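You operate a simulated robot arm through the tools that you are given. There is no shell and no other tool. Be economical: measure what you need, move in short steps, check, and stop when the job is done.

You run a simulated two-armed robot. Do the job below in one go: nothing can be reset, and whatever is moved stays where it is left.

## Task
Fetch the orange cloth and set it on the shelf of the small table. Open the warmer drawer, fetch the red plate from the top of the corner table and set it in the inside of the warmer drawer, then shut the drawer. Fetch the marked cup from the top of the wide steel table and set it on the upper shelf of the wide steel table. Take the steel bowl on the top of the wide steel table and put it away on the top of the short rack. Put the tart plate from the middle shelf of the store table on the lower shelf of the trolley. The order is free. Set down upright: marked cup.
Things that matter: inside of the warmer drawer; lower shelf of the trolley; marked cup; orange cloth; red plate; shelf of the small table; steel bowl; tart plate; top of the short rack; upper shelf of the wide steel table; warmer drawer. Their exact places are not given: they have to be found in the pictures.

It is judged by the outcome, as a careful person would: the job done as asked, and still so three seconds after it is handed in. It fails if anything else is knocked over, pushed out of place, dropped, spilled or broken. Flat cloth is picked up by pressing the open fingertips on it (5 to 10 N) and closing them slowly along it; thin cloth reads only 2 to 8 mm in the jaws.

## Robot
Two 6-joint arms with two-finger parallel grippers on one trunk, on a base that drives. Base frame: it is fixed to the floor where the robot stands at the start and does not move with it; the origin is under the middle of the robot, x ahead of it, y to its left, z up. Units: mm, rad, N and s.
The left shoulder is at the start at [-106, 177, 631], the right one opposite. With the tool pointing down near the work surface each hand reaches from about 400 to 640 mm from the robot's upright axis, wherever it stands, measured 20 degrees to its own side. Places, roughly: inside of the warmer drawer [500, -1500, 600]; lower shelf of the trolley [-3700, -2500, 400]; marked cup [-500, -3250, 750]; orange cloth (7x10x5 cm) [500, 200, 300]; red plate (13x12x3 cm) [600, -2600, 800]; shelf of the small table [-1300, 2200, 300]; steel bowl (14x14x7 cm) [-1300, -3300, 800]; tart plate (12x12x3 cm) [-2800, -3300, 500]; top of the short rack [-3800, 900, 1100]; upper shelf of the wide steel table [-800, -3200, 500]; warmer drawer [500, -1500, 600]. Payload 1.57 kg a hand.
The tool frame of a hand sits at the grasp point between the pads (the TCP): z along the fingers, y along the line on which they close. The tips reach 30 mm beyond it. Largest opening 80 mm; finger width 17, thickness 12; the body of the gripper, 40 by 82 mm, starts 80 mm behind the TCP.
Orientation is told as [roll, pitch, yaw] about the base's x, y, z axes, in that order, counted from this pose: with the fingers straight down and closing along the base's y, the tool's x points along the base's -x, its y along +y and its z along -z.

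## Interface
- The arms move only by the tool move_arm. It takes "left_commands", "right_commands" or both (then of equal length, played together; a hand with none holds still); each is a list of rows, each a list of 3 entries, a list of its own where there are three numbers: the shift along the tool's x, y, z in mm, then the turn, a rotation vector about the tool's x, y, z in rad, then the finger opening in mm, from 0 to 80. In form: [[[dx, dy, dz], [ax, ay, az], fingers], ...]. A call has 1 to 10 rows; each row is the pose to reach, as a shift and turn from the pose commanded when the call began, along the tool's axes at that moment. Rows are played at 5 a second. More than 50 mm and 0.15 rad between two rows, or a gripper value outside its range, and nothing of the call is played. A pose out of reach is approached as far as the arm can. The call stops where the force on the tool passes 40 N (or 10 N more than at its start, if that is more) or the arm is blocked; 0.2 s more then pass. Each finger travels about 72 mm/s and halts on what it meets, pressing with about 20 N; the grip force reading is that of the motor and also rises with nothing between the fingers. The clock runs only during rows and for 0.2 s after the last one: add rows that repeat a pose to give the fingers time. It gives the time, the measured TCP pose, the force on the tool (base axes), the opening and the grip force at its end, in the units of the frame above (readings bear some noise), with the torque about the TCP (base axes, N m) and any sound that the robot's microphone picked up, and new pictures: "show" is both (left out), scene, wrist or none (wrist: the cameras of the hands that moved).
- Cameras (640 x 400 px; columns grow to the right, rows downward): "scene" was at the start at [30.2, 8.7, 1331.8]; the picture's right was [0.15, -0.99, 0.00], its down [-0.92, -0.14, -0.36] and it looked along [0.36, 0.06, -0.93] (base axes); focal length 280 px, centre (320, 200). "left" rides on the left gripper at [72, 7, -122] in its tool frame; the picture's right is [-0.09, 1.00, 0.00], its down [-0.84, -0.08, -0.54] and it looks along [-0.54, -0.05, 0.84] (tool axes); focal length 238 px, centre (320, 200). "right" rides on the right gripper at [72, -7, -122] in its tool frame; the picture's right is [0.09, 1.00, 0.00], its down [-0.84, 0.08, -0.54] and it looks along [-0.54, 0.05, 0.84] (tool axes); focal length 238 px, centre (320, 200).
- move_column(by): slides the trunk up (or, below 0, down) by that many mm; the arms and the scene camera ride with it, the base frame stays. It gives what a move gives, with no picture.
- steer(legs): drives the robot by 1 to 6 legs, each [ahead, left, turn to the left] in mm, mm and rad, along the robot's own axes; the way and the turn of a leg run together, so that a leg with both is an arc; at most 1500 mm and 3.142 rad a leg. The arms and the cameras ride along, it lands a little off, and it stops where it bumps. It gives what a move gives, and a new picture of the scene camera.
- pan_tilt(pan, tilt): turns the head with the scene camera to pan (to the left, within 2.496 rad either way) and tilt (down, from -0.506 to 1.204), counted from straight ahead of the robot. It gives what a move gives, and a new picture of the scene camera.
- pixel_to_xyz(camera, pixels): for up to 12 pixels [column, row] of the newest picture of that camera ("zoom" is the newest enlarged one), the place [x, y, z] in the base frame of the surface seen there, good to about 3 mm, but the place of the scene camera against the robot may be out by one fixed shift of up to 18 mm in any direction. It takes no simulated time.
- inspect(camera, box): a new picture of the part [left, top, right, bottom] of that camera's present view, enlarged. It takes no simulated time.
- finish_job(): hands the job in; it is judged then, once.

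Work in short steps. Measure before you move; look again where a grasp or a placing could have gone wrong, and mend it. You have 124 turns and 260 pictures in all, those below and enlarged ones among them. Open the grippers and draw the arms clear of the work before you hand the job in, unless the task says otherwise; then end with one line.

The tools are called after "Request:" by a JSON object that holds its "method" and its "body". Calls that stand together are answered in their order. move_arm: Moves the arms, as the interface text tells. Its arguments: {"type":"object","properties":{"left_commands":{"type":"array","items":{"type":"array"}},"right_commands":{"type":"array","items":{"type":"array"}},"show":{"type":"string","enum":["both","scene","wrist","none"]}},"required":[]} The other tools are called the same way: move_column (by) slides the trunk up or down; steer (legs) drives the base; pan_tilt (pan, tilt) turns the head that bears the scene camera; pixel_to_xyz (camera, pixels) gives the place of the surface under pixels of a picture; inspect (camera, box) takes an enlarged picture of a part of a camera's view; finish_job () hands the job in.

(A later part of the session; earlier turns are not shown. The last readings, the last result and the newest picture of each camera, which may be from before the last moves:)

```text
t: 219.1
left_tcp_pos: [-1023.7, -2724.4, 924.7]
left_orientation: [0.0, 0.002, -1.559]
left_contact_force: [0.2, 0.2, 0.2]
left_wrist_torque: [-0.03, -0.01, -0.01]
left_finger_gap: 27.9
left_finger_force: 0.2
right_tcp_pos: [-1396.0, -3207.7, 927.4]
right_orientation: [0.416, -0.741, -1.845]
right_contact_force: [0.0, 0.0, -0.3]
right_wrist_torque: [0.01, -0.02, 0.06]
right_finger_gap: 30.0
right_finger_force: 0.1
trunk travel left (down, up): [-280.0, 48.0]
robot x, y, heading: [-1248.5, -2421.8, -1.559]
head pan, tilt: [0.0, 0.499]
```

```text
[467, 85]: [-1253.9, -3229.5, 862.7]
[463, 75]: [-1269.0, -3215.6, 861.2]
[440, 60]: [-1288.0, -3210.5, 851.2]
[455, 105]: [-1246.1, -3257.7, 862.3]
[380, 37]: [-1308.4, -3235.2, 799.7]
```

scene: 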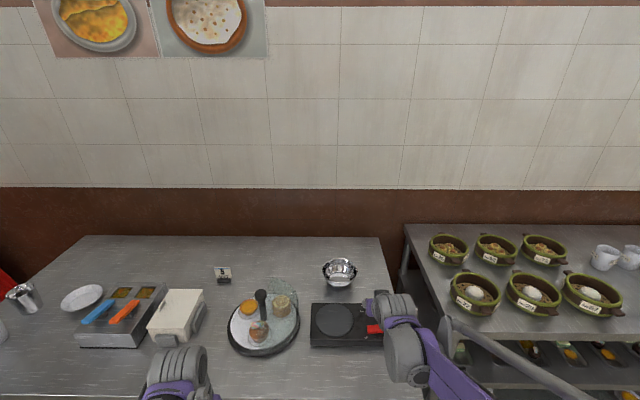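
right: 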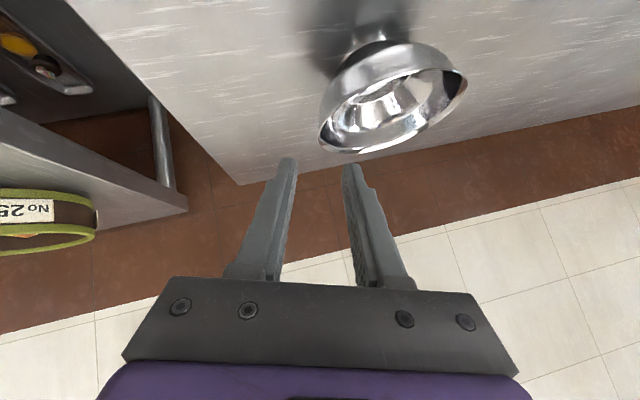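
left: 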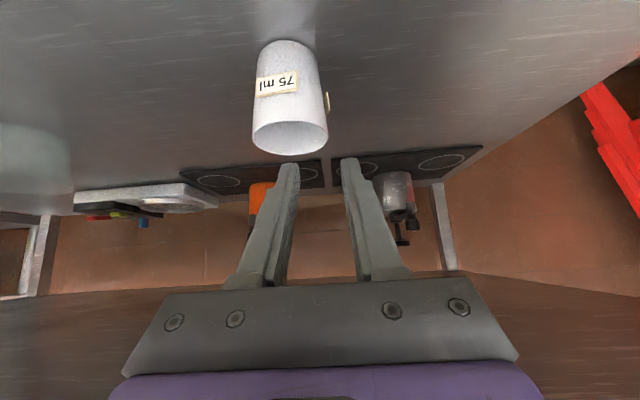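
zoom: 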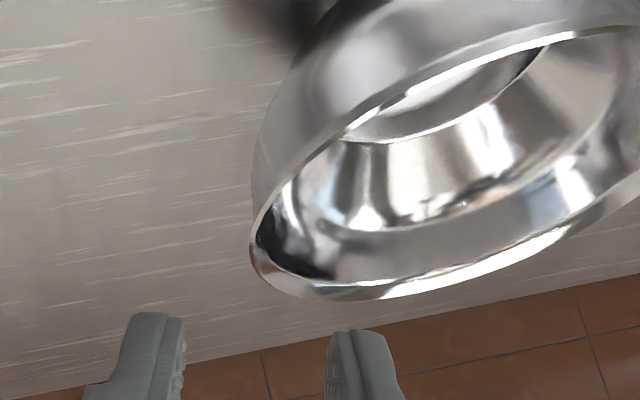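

-x rim at x≈-1373, y≈-3270, z≈863; wall near-vertical just below the lip. Reduce lean to 0.15 and advance to TCP ≈(-1372,-3265,865).

Request:
{"method": "move_arm", "body": {"right_commands": [[[6, 3, 5], [0.053, 0, -0.053], 30], [[6, 3, 25], [0.106, 0, -0.106], 30], [[6, 3, 50], [0.106, 0, -0.106], 30], [[6, 3, 72], [0.106, 0, -0.106], 30], [[6, 3, 87], [0.106, 0, -0.106], 30], [[6, 3, 87], [0.106, 0, -0.106], 30]], "show": "wrist"}}

Request:
{"method": "inspect", "body": {"camera": "right", "box": [240, 60, 440, 185]}}

```text
t: 220.5
left_tcp_pos: [-1025.0, -2726.6, 925.8]
left_orientation: [0.0, 0.0, -1.558]
left_contact_force: [-0.5, 0.0, -0.2]
left_wrist_torque: [-0.01, 0.02, 0.02]
left_finger_gap: 27.9
left_finger_force: 0.1
right_tcp_pos: [-1373.7, -3264.3, 863.5]
right_orientation: [0.211, -0.777, -1.705]
right_contact_force: [-0.1, -1.0, 0.7]
right_wrist_torque: [-0.01, -0.02, -0.03]
right_finger_gap: 30.0
right_finger_force: 0.1
trunk travel left (down, up): [-280.0, 48.0]
robot x, y, heading: [-1248.3, -2421.8, -1.554]
head pan, tilt: [0.0, 0.499]
```

right: 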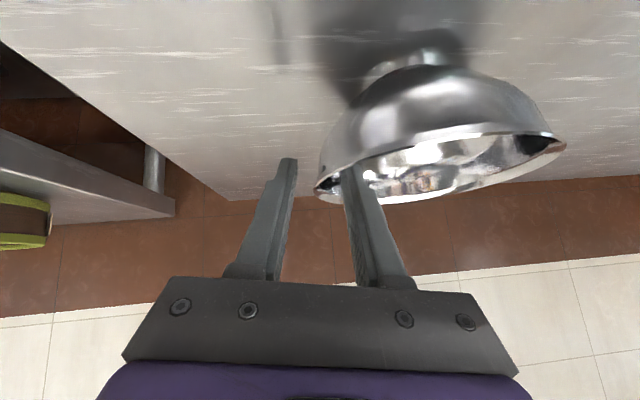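

```text
3.20 times, centred on (340, 122) of right
```

zoom: 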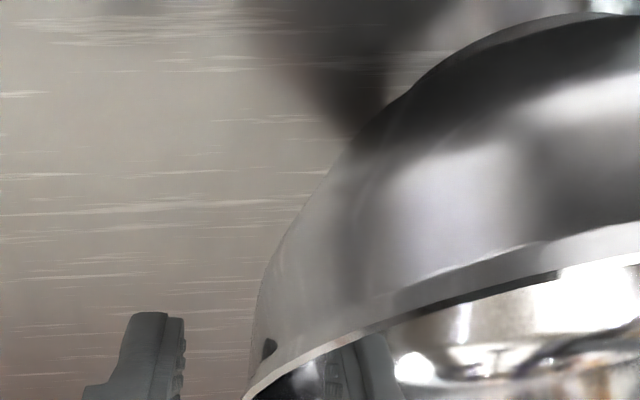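

Inner finger is inside the bowl, outer outside. Close.

Request:
{"method": "move_arm", "body": {"right_commands": [[[0, 0, 0], [0, 0, 0], 22], [[0, 0, 0], [0, 0, 0], 14], [[0, 0, 0], [0, 0, 0], 7], [[0, 0, 0], [0, 0, 0], 0], [[0, 0, 0], [0, 0, 0], 0]], "show": "none"}}

Request:
{"method": "move_column", "body": {"by": 15}}

Request:
{"method": "move_arm", "body": {"right_commands": [[[0, 0, 0], [0, 0, 0], 0]], "show": "wrist"}}

```text
t: 221.7
left_tcp_pos: [-1024.9, -2726.2, 925.2]
left_orientation: [0.001, 0.0, -1.556]
left_contact_force: [-0.1, 0.5, 0.6]
left_wrist_torque: [-0.03, 0.01, 0.03]
left_finger_gap: 28.0
left_finger_force: 0.0
right_tcp_pos: [-1372.4, -3263.6, 864.4]
right_orientation: [0.21, -0.774, -1.708]
right_contact_force: [2.0, -0.4, 6.2]
right_wrist_torque: [-0.32, -0.62, 0.05]
right_finger_gap: 10.4
right_finger_force: 19.9
trunk travel left (down, up): [-280.0, 48.0]
robot x, y, heading: [-1246.4, -2422.0, -1.56]
head pan, tilt: [0.0, 0.499]
```

```text
t: 222.4
left_tcp_pos: [-1024.7, -2726.0, 941.0]
left_orientation: [-0.001, 0.0, -1.557]
left_contact_force: [1.0, 0.1, 0.1]
left_wrist_torque: [0.0, -0.01, 0.0]
left_finger_gap: 28.1
left_finger_force: 0.0
right_tcp_pos: [-1374.5, -3263.5, 881.2]
right_orientation: [0.212, -0.776, -1.707]
right_contact_force: [-0.7, -1.6, 1.7]
right_wrist_torque: [-0.12, -0.15, -0.07]
right_finger_gap: 7.1
right_finger_force: 19.5
trunk travel left (down, up): [-295.0, 33.0]
robot x, y, heading: [-1248.6, -2419.9, -1.552]
head pan, tilt: [0.0, 0.499]
```

```text
t: 222.8
left_tcp_pos: [-1024.8, -2724.8, 940.9]
left_orientation: [0.0, -0.001, -1.557]
left_contact_force: [0.9, -0.2, -0.6]
left_wrist_torque: [0.0, 0.0, 0.01]
left_finger_gap: 28.0
left_finger_force: 0.1
right_tcp_pos: [-1373.9, -3264.7, 880.4]
right_orientation: [0.21, -0.774, -1.706]
right_contact_force: [-0.4, 0.6, 2.9]
right_wrist_torque: [0.01, -0.16, 0.04]
right_finger_gap: 6.8
right_finger_force: 19.8
trunk travel left (down, up): [-295.0, 33.0]
robot x, y, heading: [-1248.2, -2426.5, -1.551]
head pan, tilt: [0.0, 0.499]
```

right: 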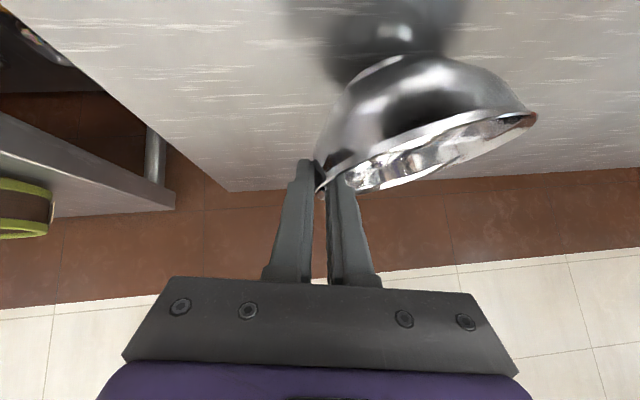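

Bowl is held but tilted slightly as its wall aligned with the pads. Lift further and check stability.

Request:
{"method": "move_arm", "body": {"right_commands": [[[-17, 4, -17], [0, 0, 0], 0], [[-35, 7, -35], [0, 0, 0], 0], [[-60, 12, -60], [0, 0, 0], 0], [[-84, 18, -84], [0, 0, 0], 0], [[-84, 18, -84], [0, 0, 0], 0]], "show": "both"}}

Request:
{"method": "inspect", "body": {"camera": "scene", "box": [260, 200, 460, 330]}}

```text
t: 224.0
left_tcp_pos: [-1023.9, -2728.6, 940.1]
left_orientation: [0.0, 0.003, -1.558]
left_contact_force: [0.8, 0.0, -0.3]
left_wrist_torque: [0.04, 0.01, 0.01]
left_finger_gap: 28.2
left_finger_force: 0.2
right_tcp_pos: [-1376.4, -3265.9, 1001.0]
right_orientation: [0.21, -0.772, -1.707]
right_contact_force: [0.1, 0.7, -1.3]
right_wrist_torque: [0.02, 0.06, 0.01]
right_finger_gap: 5.6
right_finger_force: 19.9
trunk travel left (down, up): [-295.0, 33.0]
robot x, y, heading: [-1248.8, -2421.2, -1.555]
head pan, tilt: [0.0, 0.499]
```

scene: 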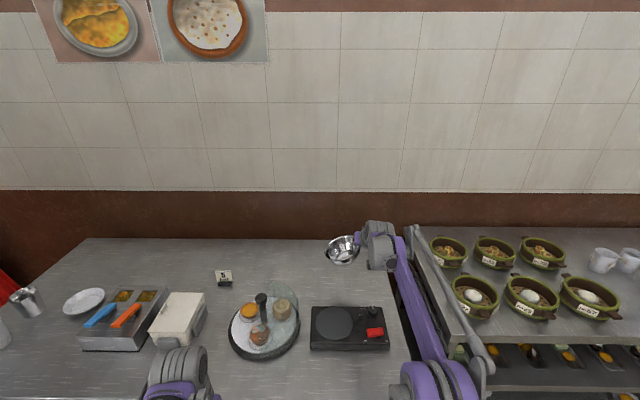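
right: 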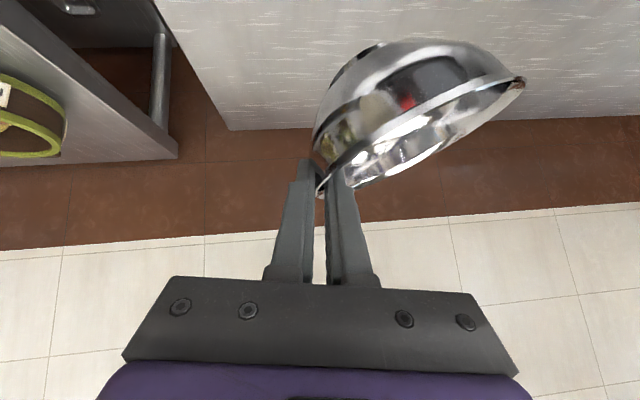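

```text
3.08 times, centred on (360, 265) of scene
```

zoom: 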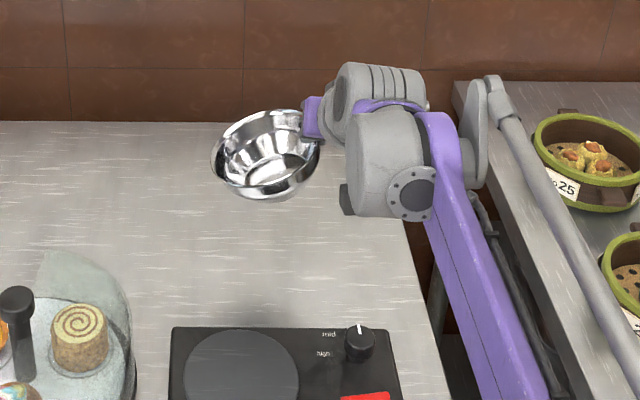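

Held with ~20° tilt (I can correct by leaning the hand when placing). Back away and look west for the route to the short rack.

Request:
{"method": "steer", "body": {"legs": [[-550, 0, 0]]}}

Request:
{"method": "pan_tilt", "body": {"pan": -1.6, "tilt": 0.35}}

Request:
{"method": "pan_tilt", "body": {"pan": -2.4, "tilt": 0.35}}

```text
t: 227.1
left_tcp_pos: [-1031.0, -2178.1, 939.9]
left_orientation: [0.0, 0.0, -1.553]
left_contact_force: [0.2, -0.5, 0.7]
left_wrist_torque: [0.02, -0.02, 0.0]
left_finger_gap: 28.0
left_finger_force: 0.0
right_tcp_pos: [-1380.4, -2719.4, 1001.0]
right_orientation: [0.212, -0.775, -1.701]
right_contact_force: [0.5, -0.2, -0.4]
right_wrist_torque: [-0.01, 0.06, 0.02]
right_finger_gap: 5.7
right_finger_force: 19.8
trunk travel left (down, up): [-295.0, 33.0]
robot x, y, heading: [-1253.8, -1875.4, -1.56]
head pan, tilt: [0.0, 0.499]
```

scene: 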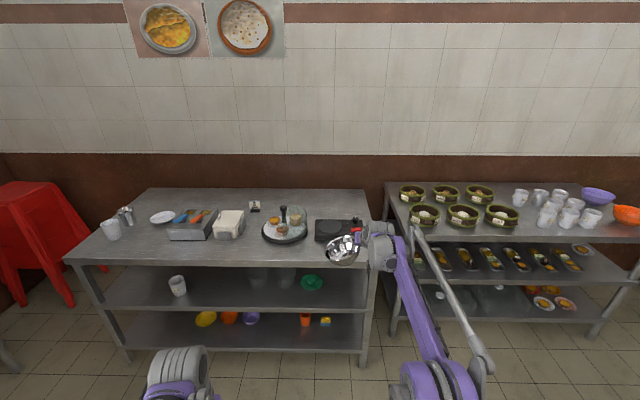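

```text
t: 228.8
left_tcp_pos: [-1031.5, -2178.0, 940.7]
left_orientation: [0.0, 0.001, -1.554]
left_contact_force: [0.0, 0.7, -0.8]
left_wrist_torque: [0.03, -0.04, 0.0]
left_finger_gap: 28.1
left_finger_force: 0.1
right_tcp_pos: [-1381.4, -2718.0, 1000.1]
right_orientation: [0.212, -0.773, -1.701]
right_contact_force: [-0.8, -0.2, -0.5]
right_wrist_torque: [0.06, 0.05, -0.02]
right_finger_gap: 5.7
right_finger_force: 19.8
trunk travel left (down, up): [-295.0, 33.0]
robot x, y, heading: [-1258.5, -1878.4, -1.551]
head pan, tilt: [-1.6, 0.351]
```

scene: 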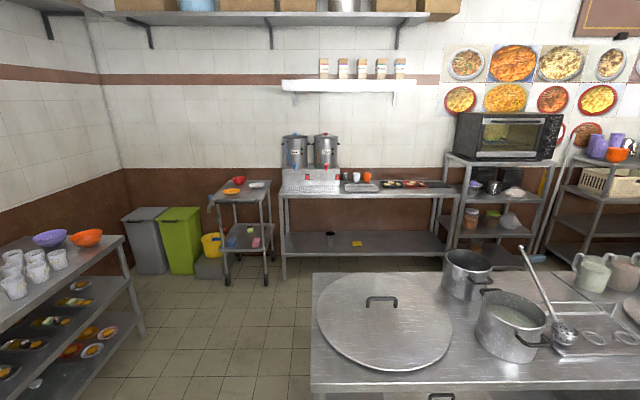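

```text
t: 229.9
left_tcp_pos: [-1033.1, -2179.3, 940.4]
left_orientation: [0.001, 0.001, -1.554]
left_contact_force: [-0.3, 0.6, 0.3]
left_wrist_torque: [0.01, -0.01, 0.0]
left_finger_gap: 28.0
left_finger_force: 0.1
right_tcp_pos: [-1380.6, -2718.5, 1000.6]
right_orientation: [0.211, -0.774, -1.701]
right_contact_force: [-0.4, 0.0, -0.7]
right_wrist_torque: [0.02, 0.05, 0.01]
right_finger_gap: 5.6
right_finger_force: 20.1
trunk travel left (down, up): [-295.0, 33.0]
robot x, y, heading: [-1257.6, -1876.6, -1.551]
head pan, tilt: [-2.4, 0.351]
```

scene: 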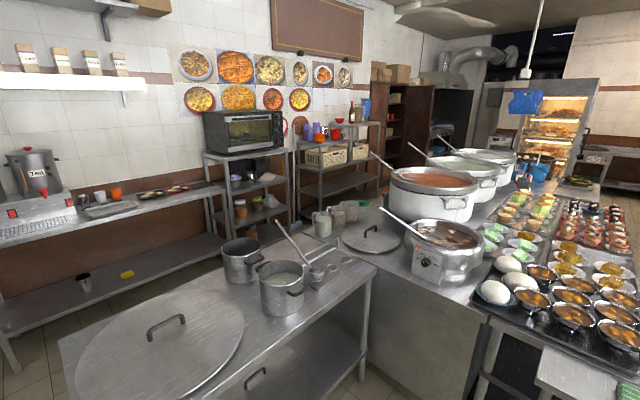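

Trolley seen at (243,225), and the rack with baskets at (338,165). Measure the rack and the west aisle.

Request:
{"method": "inspect", "body": {"camera": "scene", "box": [200, 90, 400, 240]}}

Request:
{"method": "pixel_to_xyz", "body": {"camera": "scene", "pixels": [[340, 137], [300, 148], [378, 127], [335, 168], [240, 170], [205, 155], [290, 140], [225, 190], [60, 345], [340, 240], [240, 330], [370, 245]]}}

```text
2.67 times, centred on (300, 165) of scene
```

zoom: 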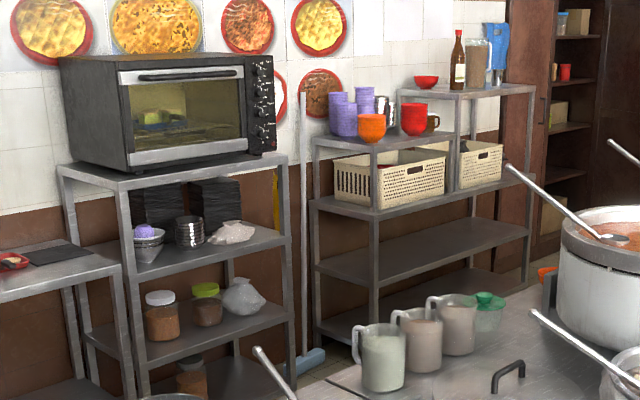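

```text
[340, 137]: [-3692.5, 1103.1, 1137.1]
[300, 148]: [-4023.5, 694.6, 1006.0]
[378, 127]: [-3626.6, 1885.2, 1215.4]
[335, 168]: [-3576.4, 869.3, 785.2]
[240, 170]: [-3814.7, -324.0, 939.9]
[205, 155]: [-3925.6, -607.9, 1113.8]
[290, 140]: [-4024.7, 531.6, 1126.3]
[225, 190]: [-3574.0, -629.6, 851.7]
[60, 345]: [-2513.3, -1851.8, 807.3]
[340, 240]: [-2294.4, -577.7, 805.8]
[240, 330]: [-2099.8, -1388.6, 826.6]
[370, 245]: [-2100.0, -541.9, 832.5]
```

West aisle (x≈-3570…-2510) is wide enough. I tuck the bowl in closer first, then see the trolley corner while facing west.

Request:
{"method": "move_arm", "body": {"right_commands": [[[30, 0, -30], [0, 0, 0], 0], [[60, 0, -60], [0, 0, 0], 0], [[90, 0, -90], [0, 0, 0], 0], [[120, 0, -120], [0, 0, 0], 0], [[150, 0, -150], [0, 0, 0], 0], [[180, 0, -180], [0, 0, 0], 0], [[210, 0, -210], [0, 0, 0], 0], [[235, 0, -235], [0, 0, 0], 0]], "show": "wrist"}}

Request:
{"method": "steer", "body": {"legs": [[420, 0, 0], [0, 0, -1.57], [900, 0, 0]]}}

Request:
{"method": "pan_tilt", "body": {"pan": 0.0, "tilt": 0.5}}

```text
t: 231.7
left_tcp_pos: [-1030.3, -2177.2, 940.5]
left_orientation: [0.0, 0.0, -1.553]
left_contact_force: [-0.3, -0.6, -0.2]
left_wrist_torque: [-0.01, 0.01, -0.02]
left_finger_gap: 28.0
left_finger_force: 0.1
right_tcp_pos: [-1387.2, -2383.9, 998.9]
right_orientation: [0.212, -0.776, -1.702]
right_contact_force: [0.1, 0.3, -1.1]
right_wrist_torque: [-0.01, 0.0, -0.02]
right_finger_gap: 5.4
right_finger_force: 19.8
trunk travel left (down, up): [-295.0, 33.0]
robot x, y, heading: [-1253.9, -1873.7, -1.553]
head pan, tilt: [-2.4, 0.351]
```

right: 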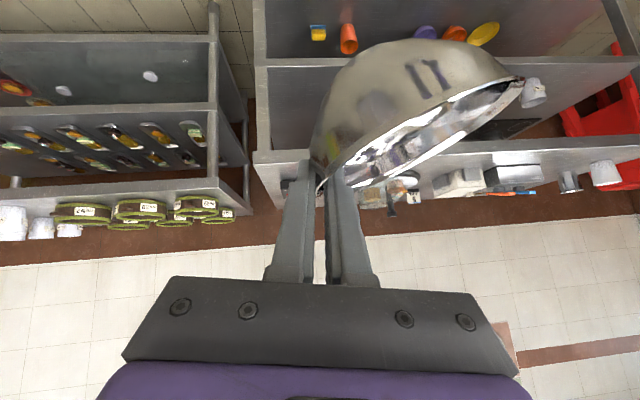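

```text
t: 242.4
left_tcp_pos: [-2429.0, -2576.7, 940.7]
left_orientation: [0.001, 0.002, -3.088]
left_contact_force: [0.1, 0.1, 0.3]
left_wrist_torque: [-0.02, -0.01, -0.04]
left_finger_gap: 28.0
left_finger_force: 0.1
right_tcp_pos: [-2649.2, -2229.8, 997.5]
right_orientation: [0.212, -0.775, 3.048]
right_contact_force: [-0.1, -0.7, -1.7]
right_wrist_torque: [0.04, -0.04, 0.01]
right_finger_gap: 5.0
right_finger_force: 19.2
trunk travel left (down, up): [-295.0, 33.0]
robot x, y, heading: [-2137.3, -2341.9, -3.083]
head pan, tilt: [-2.4, 0.351]
```

scene: 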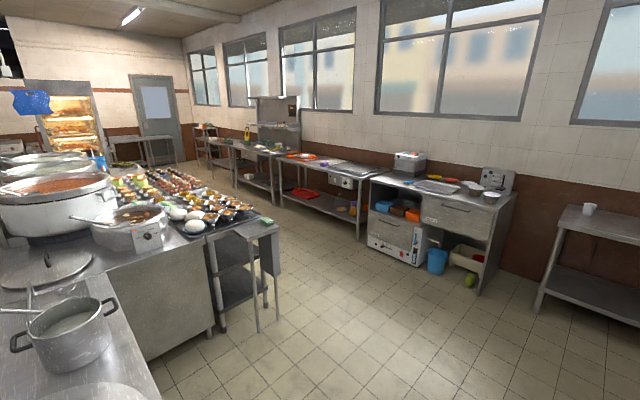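

```text
t: 244.6
left_tcp_pos: [-2429.1, -2576.2, 940.0]
left_orientation: [0.0, 0.002, -3.087]
left_contact_force: [0.6, -0.2, -0.2]
left_wrist_torque: [-0.02, 0.01, 0.0]
left_finger_gap: 27.8
left_finger_force: 0.1
right_tcp_pos: [-2650.1, -2230.6, 1000.0]
right_orientation: [0.211, -0.775, 3.047]
right_contact_force: [0.8, 0.2, -1.6]
right_wrist_torque: [0.07, -0.02, 0.0]
right_finger_gap: 4.5
right_finger_force: 20.3
trunk travel left (down, up): [-295.0, 33.0]
robot x, y, heading: [-2137.3, -2337.9, -3.09]
head pan, tilt: [0.0, 0.499]
```

scene: 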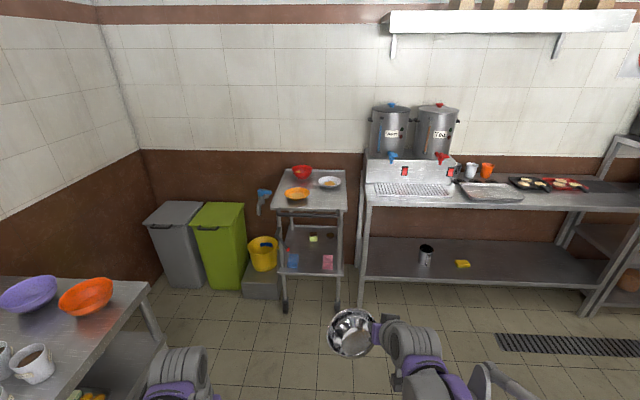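

The bowl's grip gap has crept from 5.6 to 4.5 mm, so I check the bowl in the hand; also measure the trolley.

Request:
{"method": "inspect", "body": {"camera": "right", "box": [220, 20, 540, 220]}}

Request:
{"method": "inspect", "body": {"camera": "scene", "box": [230, 150, 450, 320]}}

Request:
{"method": "pixel_to_xyz", "body": {"camera": "scene", "pixels": [[276, 209], [346, 209], [310, 250], [287, 272], [335, 272], [310, 240], [365, 207], [312, 300], [320, 262], [290, 258], [145, 290]]}}

```text
2.00 times, centred on (380, 120) of right
```

zoom: 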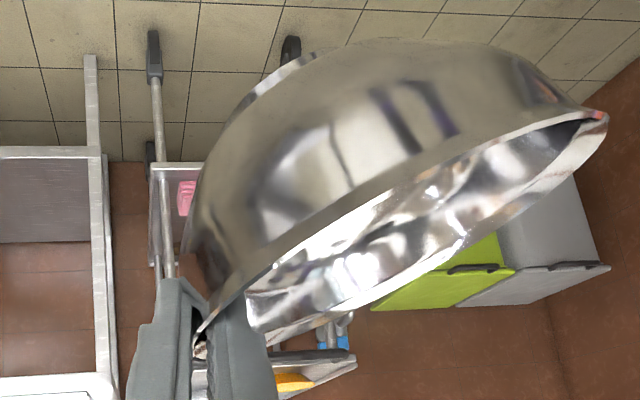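

```text
2.35 times, centred on (340, 235) of scene
```

zoom: 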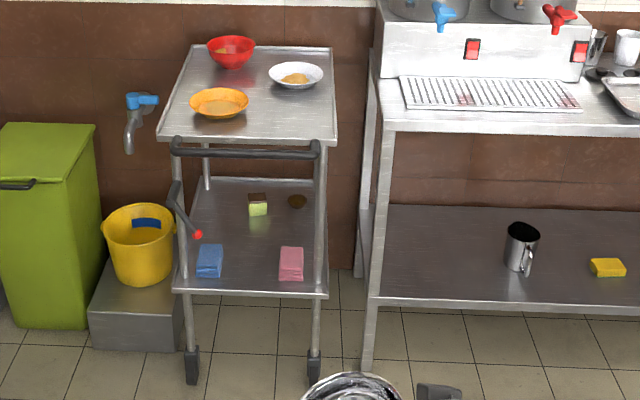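

```text
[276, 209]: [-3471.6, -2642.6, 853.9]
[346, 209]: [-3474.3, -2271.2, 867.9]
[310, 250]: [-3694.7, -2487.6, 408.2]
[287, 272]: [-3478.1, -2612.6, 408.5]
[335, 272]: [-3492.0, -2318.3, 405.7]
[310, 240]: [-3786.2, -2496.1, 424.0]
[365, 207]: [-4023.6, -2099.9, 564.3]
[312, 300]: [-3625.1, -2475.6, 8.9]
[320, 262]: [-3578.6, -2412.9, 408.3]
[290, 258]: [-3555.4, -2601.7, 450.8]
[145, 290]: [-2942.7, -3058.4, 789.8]
```

Bowl is wedged at the rim and aligned with the pads; acceptable. Trolley: lower shelf z≈405, x -3470…-3850, y -2640…-2270. I drive west a bit, turn north and go up the west aisle.

Request:
{"method": "steer", "body": {"legs": [[680, 0, 0], [0, 0, -1.62], [0, 180, 0], [1400, 0, 0]]}}

Request:
{"method": "inspect", "body": {"camera": "right", "box": [220, 20, 540, 220]}}

Request:
{"method": "pan_tilt", "body": {"pan": 0.4, "tilt": 0.4}}

```text
t: 260.8
left_tcp_pos: [-3171.9, -646.9, 940.5]
left_orientation: [0.001, 0.001, 1.53]
left_contact_force: [-0.9, 0.2, -0.8]
left_wrist_torque: [-0.01, -0.01, 0.02]
left_finger_gap: 27.9
left_finger_force: 0.0
right_tcp_pos: [-2806.1, -459.8, 999.3]
right_orientation: [0.209, -0.775, 1.379]
right_contact_force: [-0.1, 0.5, -1.2]
right_wrist_torque: [-0.02, -0.03, 0.01]
right_finger_gap: 3.9
right_finger_force: 20.0
trunk travel left (down, up): [-295.0, 33.0]
robot x, y, heading: [-2965.7, -961.7, 1.528]
head pan, tilt: [0.0, 0.499]
```

scene: 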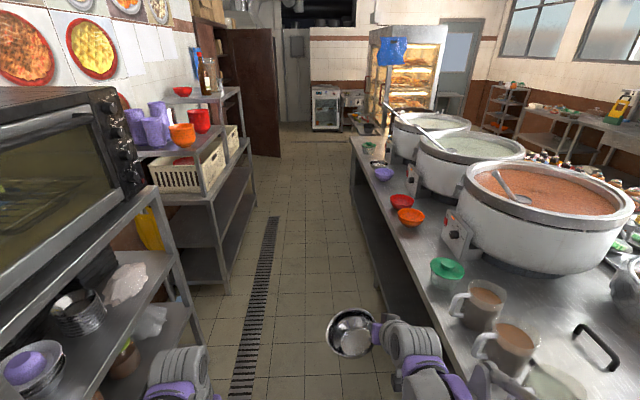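

```text
2.00 times, centred on (380, 120) of right
```

zoom: 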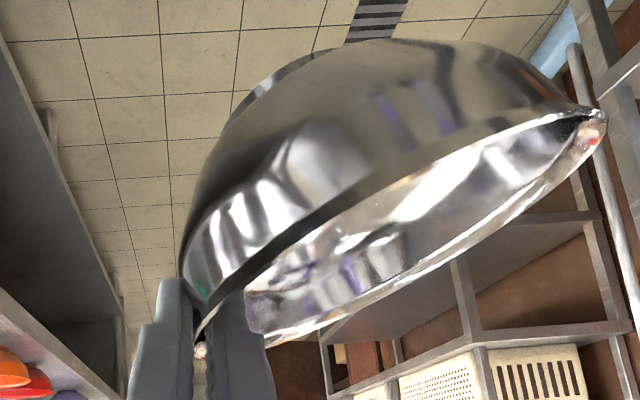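

```text
t: 261.6
left_tcp_pos: [-3172.9, -645.3, 939.7]
left_orientation: [0.001, 0.0, 1.529]
left_contact_force: [0.5, 0.5, -0.3]
left_wrist_torque: [-0.01, -0.03, 0.0]
left_finger_gap: 28.2
left_finger_force: 0.1
right_tcp_pos: [-2806.3, -461.2, 998.6]
right_orientation: [0.213, -0.775, 1.378]
right_contact_force: [-0.1, 0.7, -1.1]
right_wrist_torque: [-0.01, -0.07, 0.0]
right_finger_gap: 4.0
right_finger_force: 20.2
trunk travel left (down, up): [-295.0, 33.0]
robot x, y, heading: [-2962.7, -960.1, 1.528]
head pan, tilt: [0.4, 0.4]
```

scene: 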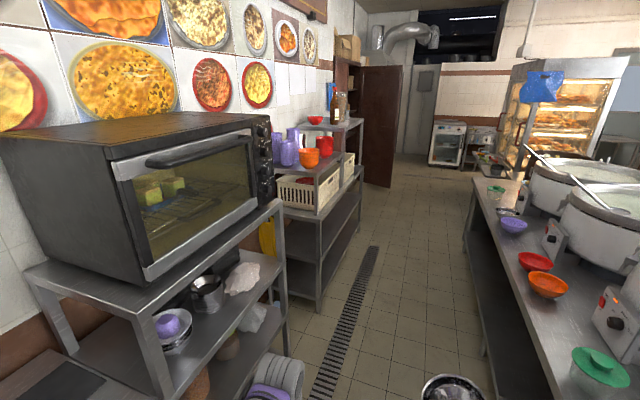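

Still held. Measure the rack tops: the cup tier near (310,155) and the upper tier (335,125), and the aisle edges.

Request:
{"method": "inspect", "body": {"camera": "scene", "box": [250, 80, 410, 220]}}

Request:
{"method": "pixel_to_xyz", "body": {"camera": "scene", "pixels": [[318, 176], [340, 163], [350, 125], [320, 125], [362, 121], [320, 210], [362, 160], [320, 300], [480, 250], [465, 190], [283, 205], [345, 120]]}}

```text
2.86 times, centred on (330, 150) of scene
```

zoom: 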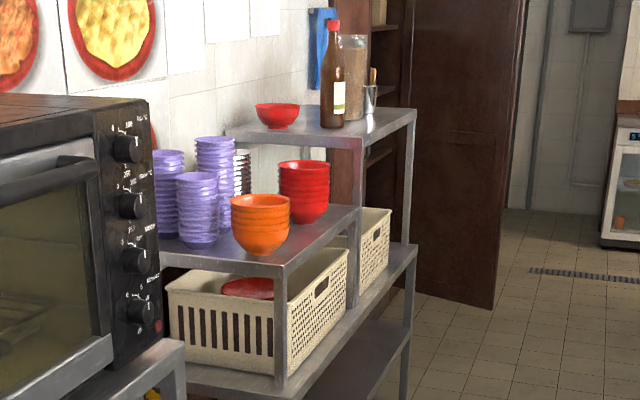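

```text
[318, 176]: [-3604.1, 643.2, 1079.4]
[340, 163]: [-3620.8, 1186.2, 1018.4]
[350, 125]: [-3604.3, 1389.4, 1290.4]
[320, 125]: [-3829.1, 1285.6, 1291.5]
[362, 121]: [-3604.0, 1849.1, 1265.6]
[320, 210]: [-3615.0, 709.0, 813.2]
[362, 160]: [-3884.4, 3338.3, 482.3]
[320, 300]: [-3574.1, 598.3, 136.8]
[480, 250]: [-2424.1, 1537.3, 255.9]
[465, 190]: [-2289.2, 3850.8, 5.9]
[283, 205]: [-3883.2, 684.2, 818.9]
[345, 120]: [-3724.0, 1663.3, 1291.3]
```

Short rack: front x≈-3604, y 640–1190, top z≈1085, with cup stacks on it. Drive north to y≈900 and raise the bowl before turning to face it.

Request:
{"method": "steer", "body": {"legs": [[0, 0, 0.043], [1500, 0, 0], [350, 0, 0]]}}

Request:
{"method": "move_column", "body": {"by": 33}}

Request:
{"method": "move_arm", "body": {"right_commands": [[[-25, 5, -25], [0, 0, 0], 0], [[-50, 10, -50], [0, 0, 0], 0], [[-75, 16, -75], [0, 0, 0], 0], [[-100, 21, -100], [0, 0, 0], 0], [[-125, 26, -125], [0, 0, 0], 0], [[-150, 31, -150], [0, 0, 0], 0]], "show": "none"}}

Request:
{"method": "pan_tilt", "body": {"pan": 1.3, "tilt": 0.6}}

```text
t: 271.4
left_tcp_pos: [-3196.8, 1209.3, 939.6]
left_orientation: [-0.001, 0.002, 1.585]
left_contact_force: [-0.8, 0.4, 0.0]
left_wrist_torque: [0.02, -0.02, 0.03]
left_finger_gap: 28.1
left_finger_force: 0.0
right_tcp_pos: [-2840.8, 1415.9, 997.5]
right_orientation: [0.212, -0.775, 1.437]
right_contact_force: [-0.6, -0.6, -0.4]
right_wrist_torque: [-0.02, -0.07, 0.04]
right_finger_gap: 3.6
right_finger_force: 20.1
trunk travel left (down, up): [-295.0, 33.0]
robot x, y, heading: [-2973.5, 902.3, 1.582]
head pan, tilt: [0.4, 0.4]
```

scene: 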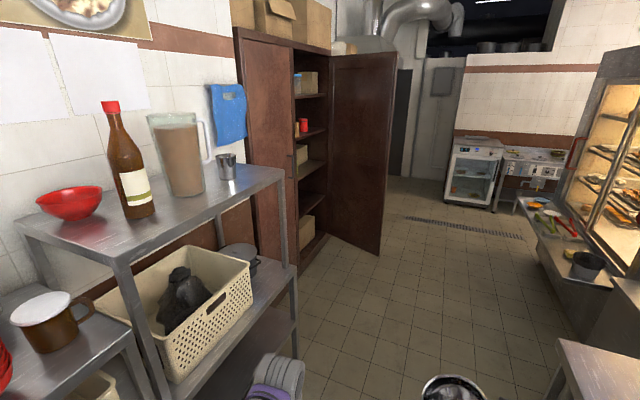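

```text
t: 272.2
left_tcp_pos: [-3197.7, 1210.3, 973.1]
left_orientation: [-0.001, 0.0, 1.584]
left_contact_force: [0.6, 0.0, 0.5]
left_wrist_torque: [0.02, 0.0, -0.01]
left_finger_gap: 28.1
left_finger_force: 0.1
right_tcp_pos: [-2840.6, 1415.5, 1032.1]
right_orientation: [0.21, -0.775, 1.435]
right_contact_force: [-0.1, 0.2, -1.9]
right_wrist_torque: [0.02, -0.06, 0.01]
right_finger_gap: 3.5
right_finger_force: 20.2
trunk travel left (down, up): [-328.0, 0.0]
robot x, y, heading: [-2974.6, 906.5, 1.583]
head pan, tilt: [0.4, 0.4]
```

```text
t: 273.6
left_tcp_pos: [-3197.3, 1210.1, 973.3]
left_orientation: [0.0, 0.001, 1.586]
left_contact_force: [0.0, -0.2, 0.4]
left_wrist_torque: [0.01, -0.01, -0.02]
left_finger_gap: 28.1
left_finger_force: 0.2
right_tcp_pos: [-2839.9, 1415.6, 1245.9]
right_orientation: [0.211, -0.774, 1.435]
right_contact_force: [0.2, -0.5, -0.6]
right_wrist_torque: [0.04, -0.05, -0.01]
right_finger_gap: 3.5
right_finger_force: 20.3
trunk travel left (down, up): [-328.0, 0.0]
robot x, y, heading: [-2970.5, 910.8, 1.584]
head pan, tilt: [0.4, 0.4]
```

```text
t: 274.8
left_tcp_pos: [-3197.1, 1209.3, 974.2]
left_orientation: [0.001, 0.001, 1.583]
left_contact_force: [0.1, 0.5, -0.4]
left_wrist_torque: [0.0, 0.02, -0.01]
left_finger_gap: 27.9
left_finger_force: 0.1
right_tcp_pos: [-2840.3, 1416.2, 1245.8]
right_orientation: [0.211, -0.774, 1.434]
right_contact_force: [0.1, 0.4, -1.0]
right_wrist_torque: [-0.01, -0.05, 0.01]
right_finger_gap: 3.5
right_finger_force: 19.9
trunk travel left (down, up): [-328.0, 0.0]
robot x, y, heading: [-2975.3, 905.1, 1.581]
head pan, tilt: [1.3, 0.6]
```

scene: 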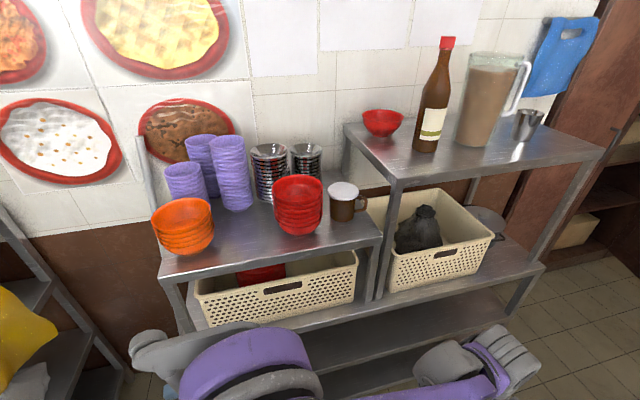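

Free space on the short rack between orange (183,228) and red (297,207) stacks. Measure.

Request:
{"method": "pixel_to_xyz", "body": {"camera": "scene", "pixels": [[212, 235], [205, 250], [275, 222], [283, 232], [240, 235], [240, 255], [320, 240], [236, 205], [346, 215], [250, 215], [375, 238], [183, 275]]}}

Request:
{"method": "inspect", "body": {"camera": "scene", "box": [130, 120, 410, 300]}}

```text
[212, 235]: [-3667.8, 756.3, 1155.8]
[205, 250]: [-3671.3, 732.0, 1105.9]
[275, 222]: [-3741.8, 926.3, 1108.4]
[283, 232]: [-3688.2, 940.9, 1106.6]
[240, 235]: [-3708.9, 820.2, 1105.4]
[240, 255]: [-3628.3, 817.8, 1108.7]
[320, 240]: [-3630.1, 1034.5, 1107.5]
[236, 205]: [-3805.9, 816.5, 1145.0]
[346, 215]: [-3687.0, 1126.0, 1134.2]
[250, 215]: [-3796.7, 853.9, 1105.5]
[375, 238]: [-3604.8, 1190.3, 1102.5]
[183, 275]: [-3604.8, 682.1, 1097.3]
```

```text
2.22 times, centred on (270, 210) of scene
```

zoom: 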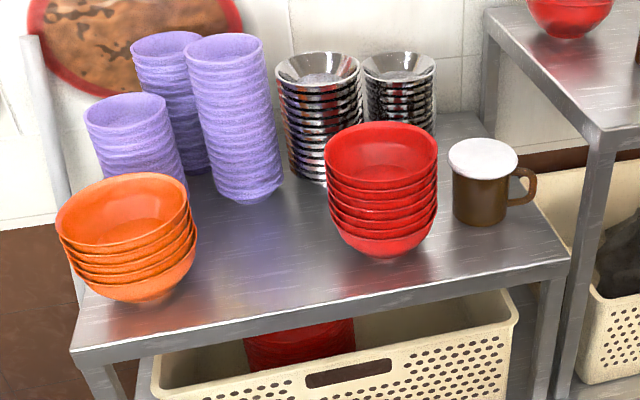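

Measure the stacks' rims to pick the exact spot.

Request:
{"method": "pixel_to_xyz", "body": {"camera": "zoom", "pixels": [[190, 190], [150, 238], [195, 235], [150, 295], [328, 165], [345, 195], [380, 200], [336, 225], [380, 255], [437, 175], [245, 195], [70, 215]]}}

Request:
{"method": "inspect", "body": {"camera": "right", "box": [220, 20, 540, 220]}}

```text
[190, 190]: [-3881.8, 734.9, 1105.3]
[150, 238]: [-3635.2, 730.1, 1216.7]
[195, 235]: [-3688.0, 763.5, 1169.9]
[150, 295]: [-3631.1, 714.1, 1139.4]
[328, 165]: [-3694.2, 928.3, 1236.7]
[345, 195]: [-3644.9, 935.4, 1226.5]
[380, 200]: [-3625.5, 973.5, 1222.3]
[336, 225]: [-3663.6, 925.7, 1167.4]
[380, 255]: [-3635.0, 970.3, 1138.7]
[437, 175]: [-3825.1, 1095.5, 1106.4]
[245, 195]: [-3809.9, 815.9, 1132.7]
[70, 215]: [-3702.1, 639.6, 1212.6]
```

```text
2.00 times, centred on (380, 120) of right
```

zoom: 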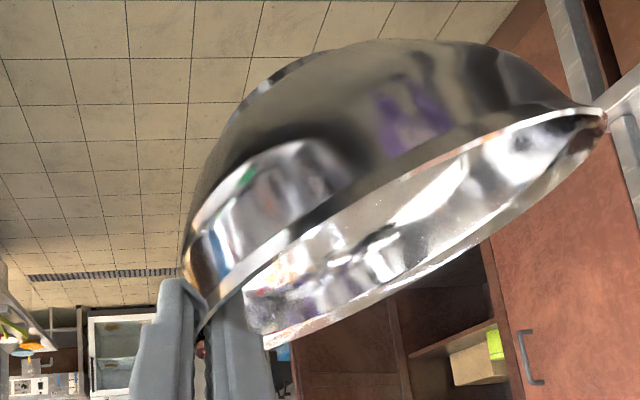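

Orange centre ≈(-3695,713), red ≈(-3688,1003) (corrected): a bowl spot at ≈(-3655,848) fits. Measure the bowl's present tilt from its rim.

Request:
{"method": "pixel_to_xyz", "body": {"camera": "zoom", "pixels": [[604, 118], [590, 108], [480, 240], [400, 292], [330, 320], [350, 205], [450, 150], [265, 345], [520, 135], [300, 235], [250, 100]]}}

```text
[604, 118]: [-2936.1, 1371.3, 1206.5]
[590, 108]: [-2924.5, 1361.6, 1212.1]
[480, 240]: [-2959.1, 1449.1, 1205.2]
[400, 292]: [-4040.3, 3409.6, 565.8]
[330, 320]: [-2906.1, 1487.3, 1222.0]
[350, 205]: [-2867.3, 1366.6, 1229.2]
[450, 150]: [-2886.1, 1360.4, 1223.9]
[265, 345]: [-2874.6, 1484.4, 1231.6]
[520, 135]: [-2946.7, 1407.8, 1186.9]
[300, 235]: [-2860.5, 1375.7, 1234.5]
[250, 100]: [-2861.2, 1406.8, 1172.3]
```

Tilt is ~17° about the forward axis. I add 0.3 rad lean to level the bowl, then position the base at ≈(-3053,590) with heading 2.85.

Request:
{"method": "move_arm", "body": {"right_commands": [[[0, 0, 0], [-0.07, 0, 0.07], 0], [[0, 0, 0], [-0.141, 0, 0.141], 0], [[0, 0, 0], [-0.212, 0, 0.212], 0], [[0, 0, 0], [-0.212, 0, 0.212], 0]], "show": "wrist"}}

Request:
{"method": "steer", "body": {"legs": [[-316, 80, 0], [0, 0, 1.268]]}}

Request:
{"method": "pan_tilt", "body": {"pan": 0.0, "tilt": 0.6}}

```text
t: 275.8
left_tcp_pos: [-3196.6, 1210.7, 973.8]
left_orientation: [0.0, -0.001, 1.585]
left_contact_force: [-0.9, 0.2, -0.2]
left_wrist_torque: [-0.03, 0.0, 0.03]
left_finger_gap: 27.8
left_finger_force: 0.2
right_tcp_pos: [-2841.4, 1415.1, 1246.1]
right_orientation: [0.601, -0.691, 1.172]
right_contact_force: [0.2, -0.4, -1.0]
right_wrist_torque: [-0.01, -0.08, 0.01]
right_finger_gap: 3.7
right_finger_force: 20.7
trunk travel left (down, up): [-328.0, 0.0]
robot x, y, heading: [-2974.9, 905.8, 1.581]
head pan, tilt: [1.3, 0.6]
```

right: 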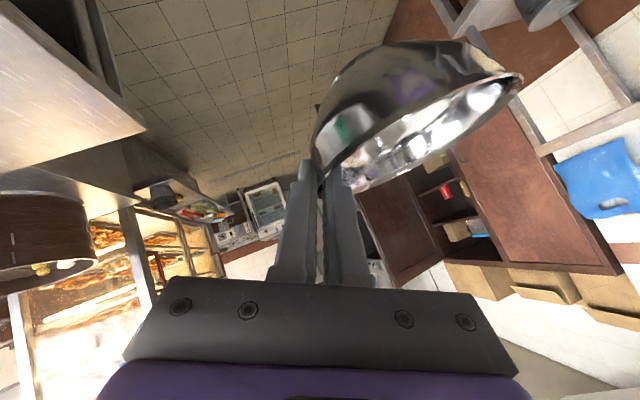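

```text
t: 281.2
left_tcp_pos: [-3403.8, 454.0, 973.1]
left_orientation: [-0.002, -0.001, 2.884]
left_contact_force: [0.3, -0.6, -0.3]
left_wrist_torque: [0.01, -0.02, 0.03]
left_finger_gap: 28.2
left_finger_force: 0.0
right_tcp_pos: [-3507.4, 852.9, 1246.1]
right_orientation: [0.598, -0.689, 2.474]
right_contact_force: [-0.1, 0.1, -1.2]
right_wrist_torque: [0.05, -0.02, -0.01]
right_finger_gap: 3.0
right_finger_force: 19.9
trunk travel left (down, up): [-328.0, 0.0]
robot x, y, heading: [-3052.8, 586.4, 2.888]
head pan, tilt: [1.3, 0.6]
```

scene: 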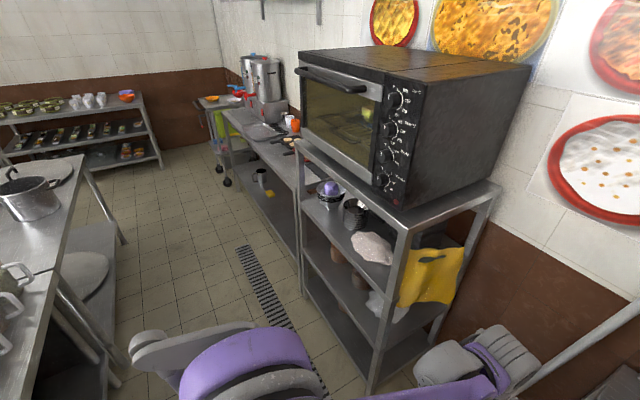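

```text
t: 282.7
left_tcp_pos: [-3405.9, 454.1, 971.6]
left_orientation: [0.0, 0.0, 2.885]
left_contact_force: [-0.1, 0.0, 1.1]
left_wrist_torque: [0.03, 0.01, 0.01]
left_finger_gap: 27.9
left_finger_force: 0.0
right_tcp_pos: [-3508.6, 853.0, 1244.7]
right_orientation: [0.598, -0.688, 2.474]
right_contact_force: [0.6, 0.7, -1.0]
right_wrist_torque: [0.05, -0.01, -0.01]
right_finger_gap: 3.2
right_finger_force: 20.0
trunk travel left (down, up): [-328.0, 0.0]
robot x, y, heading: [-3051.4, 587.8, 2.884]
head pan, tilt: [0.0, 0.6]
```

scene: 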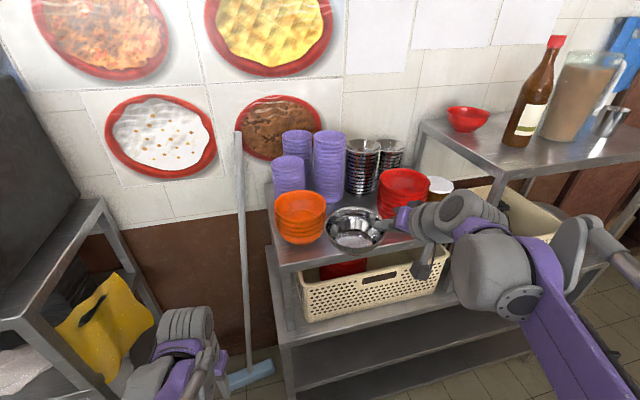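

Bowl at (355,228), between the stacks in view. Measure bowl, orange, red and shelf from the same picture.

Request:
{"method": "inspect", "body": {"camera": "scene", "box": [250, 140, 470, 290]}}

Request:
{"method": "pixel_to_xyz", "body": {"camera": "scene", "pixels": [[327, 225], [385, 216], [355, 207], [352, 251], [322, 205], [298, 222], [380, 188], [408, 205], [340, 258], [290, 262], [300, 190], [345, 198]]}}

```text
2.67 times, centred on (360, 215) of scene
```

zoom: 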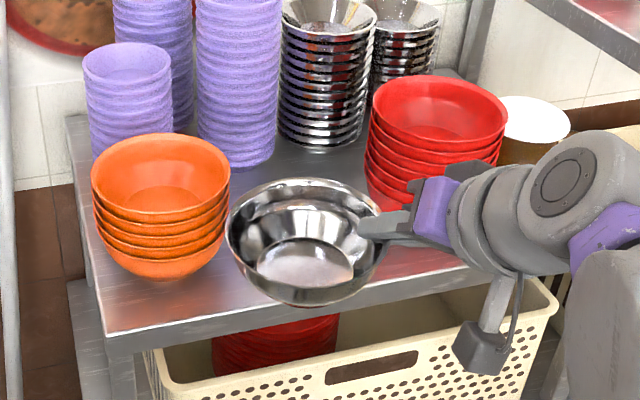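

```text
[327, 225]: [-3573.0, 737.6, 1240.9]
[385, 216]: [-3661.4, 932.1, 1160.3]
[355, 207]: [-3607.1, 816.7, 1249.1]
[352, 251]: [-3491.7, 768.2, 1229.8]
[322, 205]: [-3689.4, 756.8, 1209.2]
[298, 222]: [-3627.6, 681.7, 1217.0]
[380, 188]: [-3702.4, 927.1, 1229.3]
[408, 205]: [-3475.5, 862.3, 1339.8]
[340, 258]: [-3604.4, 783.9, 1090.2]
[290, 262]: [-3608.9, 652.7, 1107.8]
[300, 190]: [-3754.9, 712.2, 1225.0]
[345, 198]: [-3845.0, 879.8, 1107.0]
```

Bowl centre (scene) ≈(-3550,793), nearly level. I move it forward 115 and right 16 to the spot, at height, then check.

Request:
{"method": "move_arm", "body": {"right_commands": [[[-22, -4, 19], [0, 0, 0], 0], [[-43, -7, 38], [0, 0, 0], 0], [[-65, -11, 57], [0, 0, 0], 0], [[-86, -14, 76], [0, 0, 0], 0], [[-86, -14, 76], [0, 0, 0], 0]], "show": "scene"}}

Request:
{"method": "inspect", "body": {"camera": "scene", "box": [250, 140, 470, 290]}}

```text
t: 283.9
left_tcp_pos: [-3403.5, 453.0, 973.0]
left_orientation: [0.002, -0.001, 2.885]
left_contact_force: [-0.8, -1.0, -0.1]
left_wrist_torque: [0.01, 0.0, 0.0]
left_finger_gap: 27.9
left_finger_force: 0.1
right_tcp_pos: [-3614.4, 896.6, 1248.0]
right_orientation: [0.601, -0.691, 2.473]
right_contact_force: [-0.4, 0.3, -1.0]
right_wrist_torque: [0.06, 0.01, 0.0]
right_finger_gap: 3.0
right_finger_force: 20.2
trunk travel left (down, up): [-328.0, 0.0]
robot x, y, heading: [-3049.5, 584.9, 2.885]
head pan, tilt: [0.0, 0.6]
```

scene: 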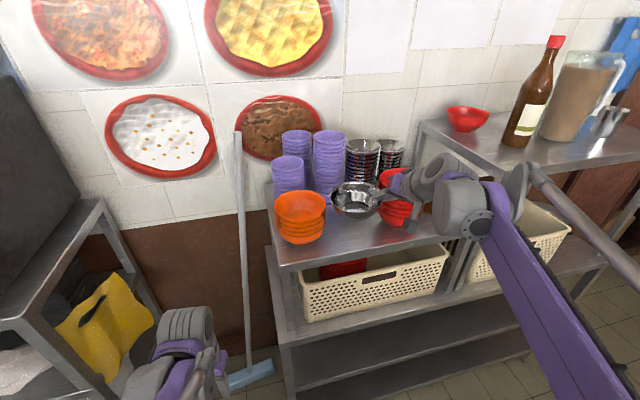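

```text
2.67 times, centred on (360, 215) of scene
```

zoom: 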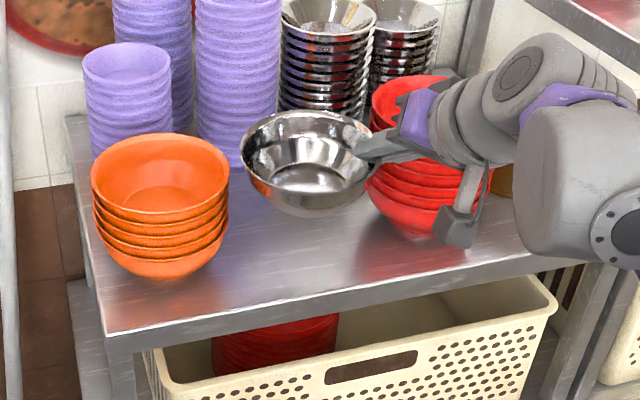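

Clear on both sides. Lower 66 mm, then feel for contact.

Request:
{"method": "move_arm", "body": {"right_commands": [[[13, -9, 13], [0, 0, 0], 0], [[25, -17, 25], [0, 0, 0], 0], [[35, -24, 35], [0, 0, 0], 0], [[42, -29, 42], [0, 0, 0], 0], [[42, -29, 42], [0, 0, 0], 0]], "show": "scene"}}

Request:
{"method": "inspect", "body": {"camera": "scene", "box": [250, 140, 470, 290]}}

```text
t: 285.1
left_tcp_pos: [-3403.9, 453.5, 973.2]
left_orientation: [0.0, 0.0, 2.886]
left_contact_force: [0.7, -0.6, -0.1]
left_wrist_torque: [0.01, -0.05, -0.03]
left_finger_gap: 27.7
left_finger_force: 0.1
right_tcp_pos: [-3615.0, 897.7, 1180.5]
right_orientation: [0.599, -0.691, 2.476]
right_contact_force: [-0.9, -0.2, -2.2]
right_wrist_torque: [0.06, -0.04, -0.01]
right_finger_gap: 3.1
right_finger_force: 20.1
trunk travel left (down, up): [-328.0, 0.0]
robot x, y, heading: [-3051.9, 586.1, 2.887]
head pan, tilt: [0.0, 0.6]
```

scene: 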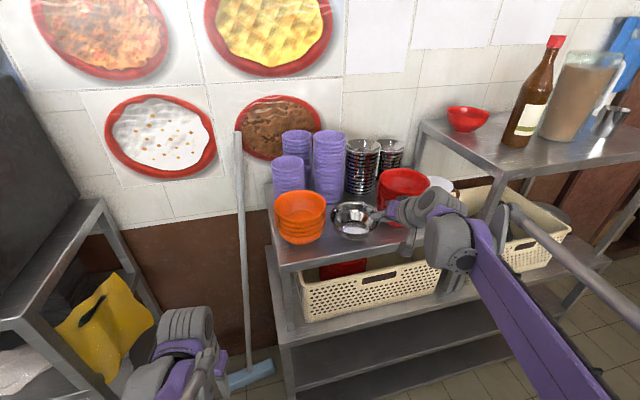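

```text
2.67 times, centred on (360, 215) of scene
```

zoom: 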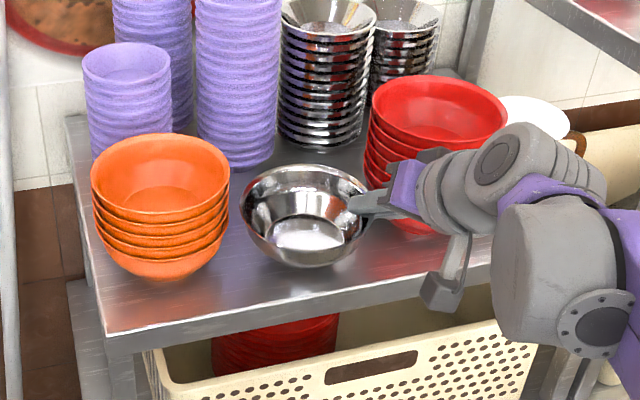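

Good placement. Lower 7 mm more and read the force.

Request:
{"method": "move_arm", "body": {"right_commands": [[[2, -1, 2], [0, 0, 0], 0], [[4, -3, 4], [0, 0, 0], 0], [[4.5, -3, 4.5], [0, 0, 0], 0]], "show": "none"}}

```text
t: 285.9
left_tcp_pos: [-3404.3, 453.5, 972.5]
left_orientation: [-0.001, 0.001, 2.885]
left_contact_force: [-1.1, 0.8, 0.3]
left_wrist_torque: [0.0, 0.0, 0.01]
left_finger_gap: 28.0
left_finger_force: 0.0
right_tcp_pos: [-3614.5, 896.6, 1173.2]
right_orientation: [0.597, -0.688, 2.475]
right_contact_force: [0.4, -0.2, -1.4]
right_wrist_torque: [0.1, -0.01, -0.01]
right_finger_gap: 3.3
right_finger_force: 20.0
trunk travel left (down, up): [-328.0, 0.0]
robot x, y, heading: [-3055.4, 586.5, 2.889]
head pan, tilt: [0.0, 0.6]
```

No contact yet; another 5 mm.

Request:
{"method": "move_arm", "body": {"right_commands": [[[1.5, -1, 1.5], [0, 0, 0], 0], [[3, -2, 3], [0, 0, 0], 0], [[3, -2, 3], [0, 0, 0], 0]], "show": "wrist"}}

Request:
{"method": "pixel_to_xyz", "body": {"camera": "right", "pixels": [[250, 60], [230, 100], [260, 30], [300, 20], [500, 60]]}}

```text
t: 286.7
left_tcp_pos: [-3404.3, 452.9, 973.2]
left_orientation: [0.0, -0.001, 2.886]
left_contact_force: [0.5, 0.0, 0.6]
left_wrist_torque: [-0.02, 0.02, 0.02]
left_finger_gap: 28.0
left_finger_force: 0.1
right_tcp_pos: [-3615.5, 897.5, 1168.3]
right_orientation: [0.599, -0.691, 2.475]
right_contact_force: [0.5, 0.2, -0.2]
right_wrist_torque: [0.04, -0.03, 0.01]
right_finger_gap: 3.2
right_finger_force: 20.1
trunk travel left (down, up): [-328.0, 0.0]
robot x, y, heading: [-3055.0, 586.8, 2.891]
head pan, tilt: [0.0, 0.6]
```

right: 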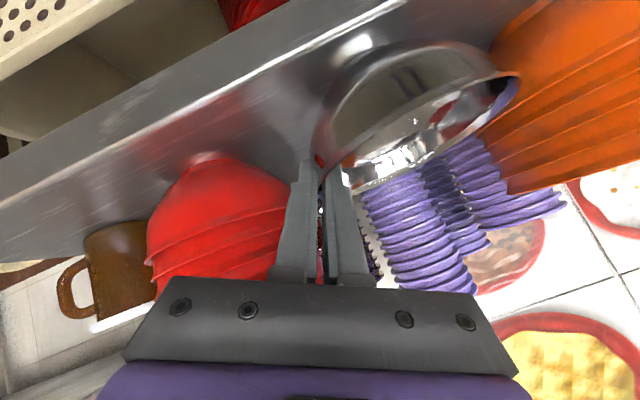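

```text
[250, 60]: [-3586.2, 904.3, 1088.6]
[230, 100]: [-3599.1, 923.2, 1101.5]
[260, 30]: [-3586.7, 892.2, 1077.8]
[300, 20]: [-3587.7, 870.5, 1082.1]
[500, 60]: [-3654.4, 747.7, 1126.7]
```

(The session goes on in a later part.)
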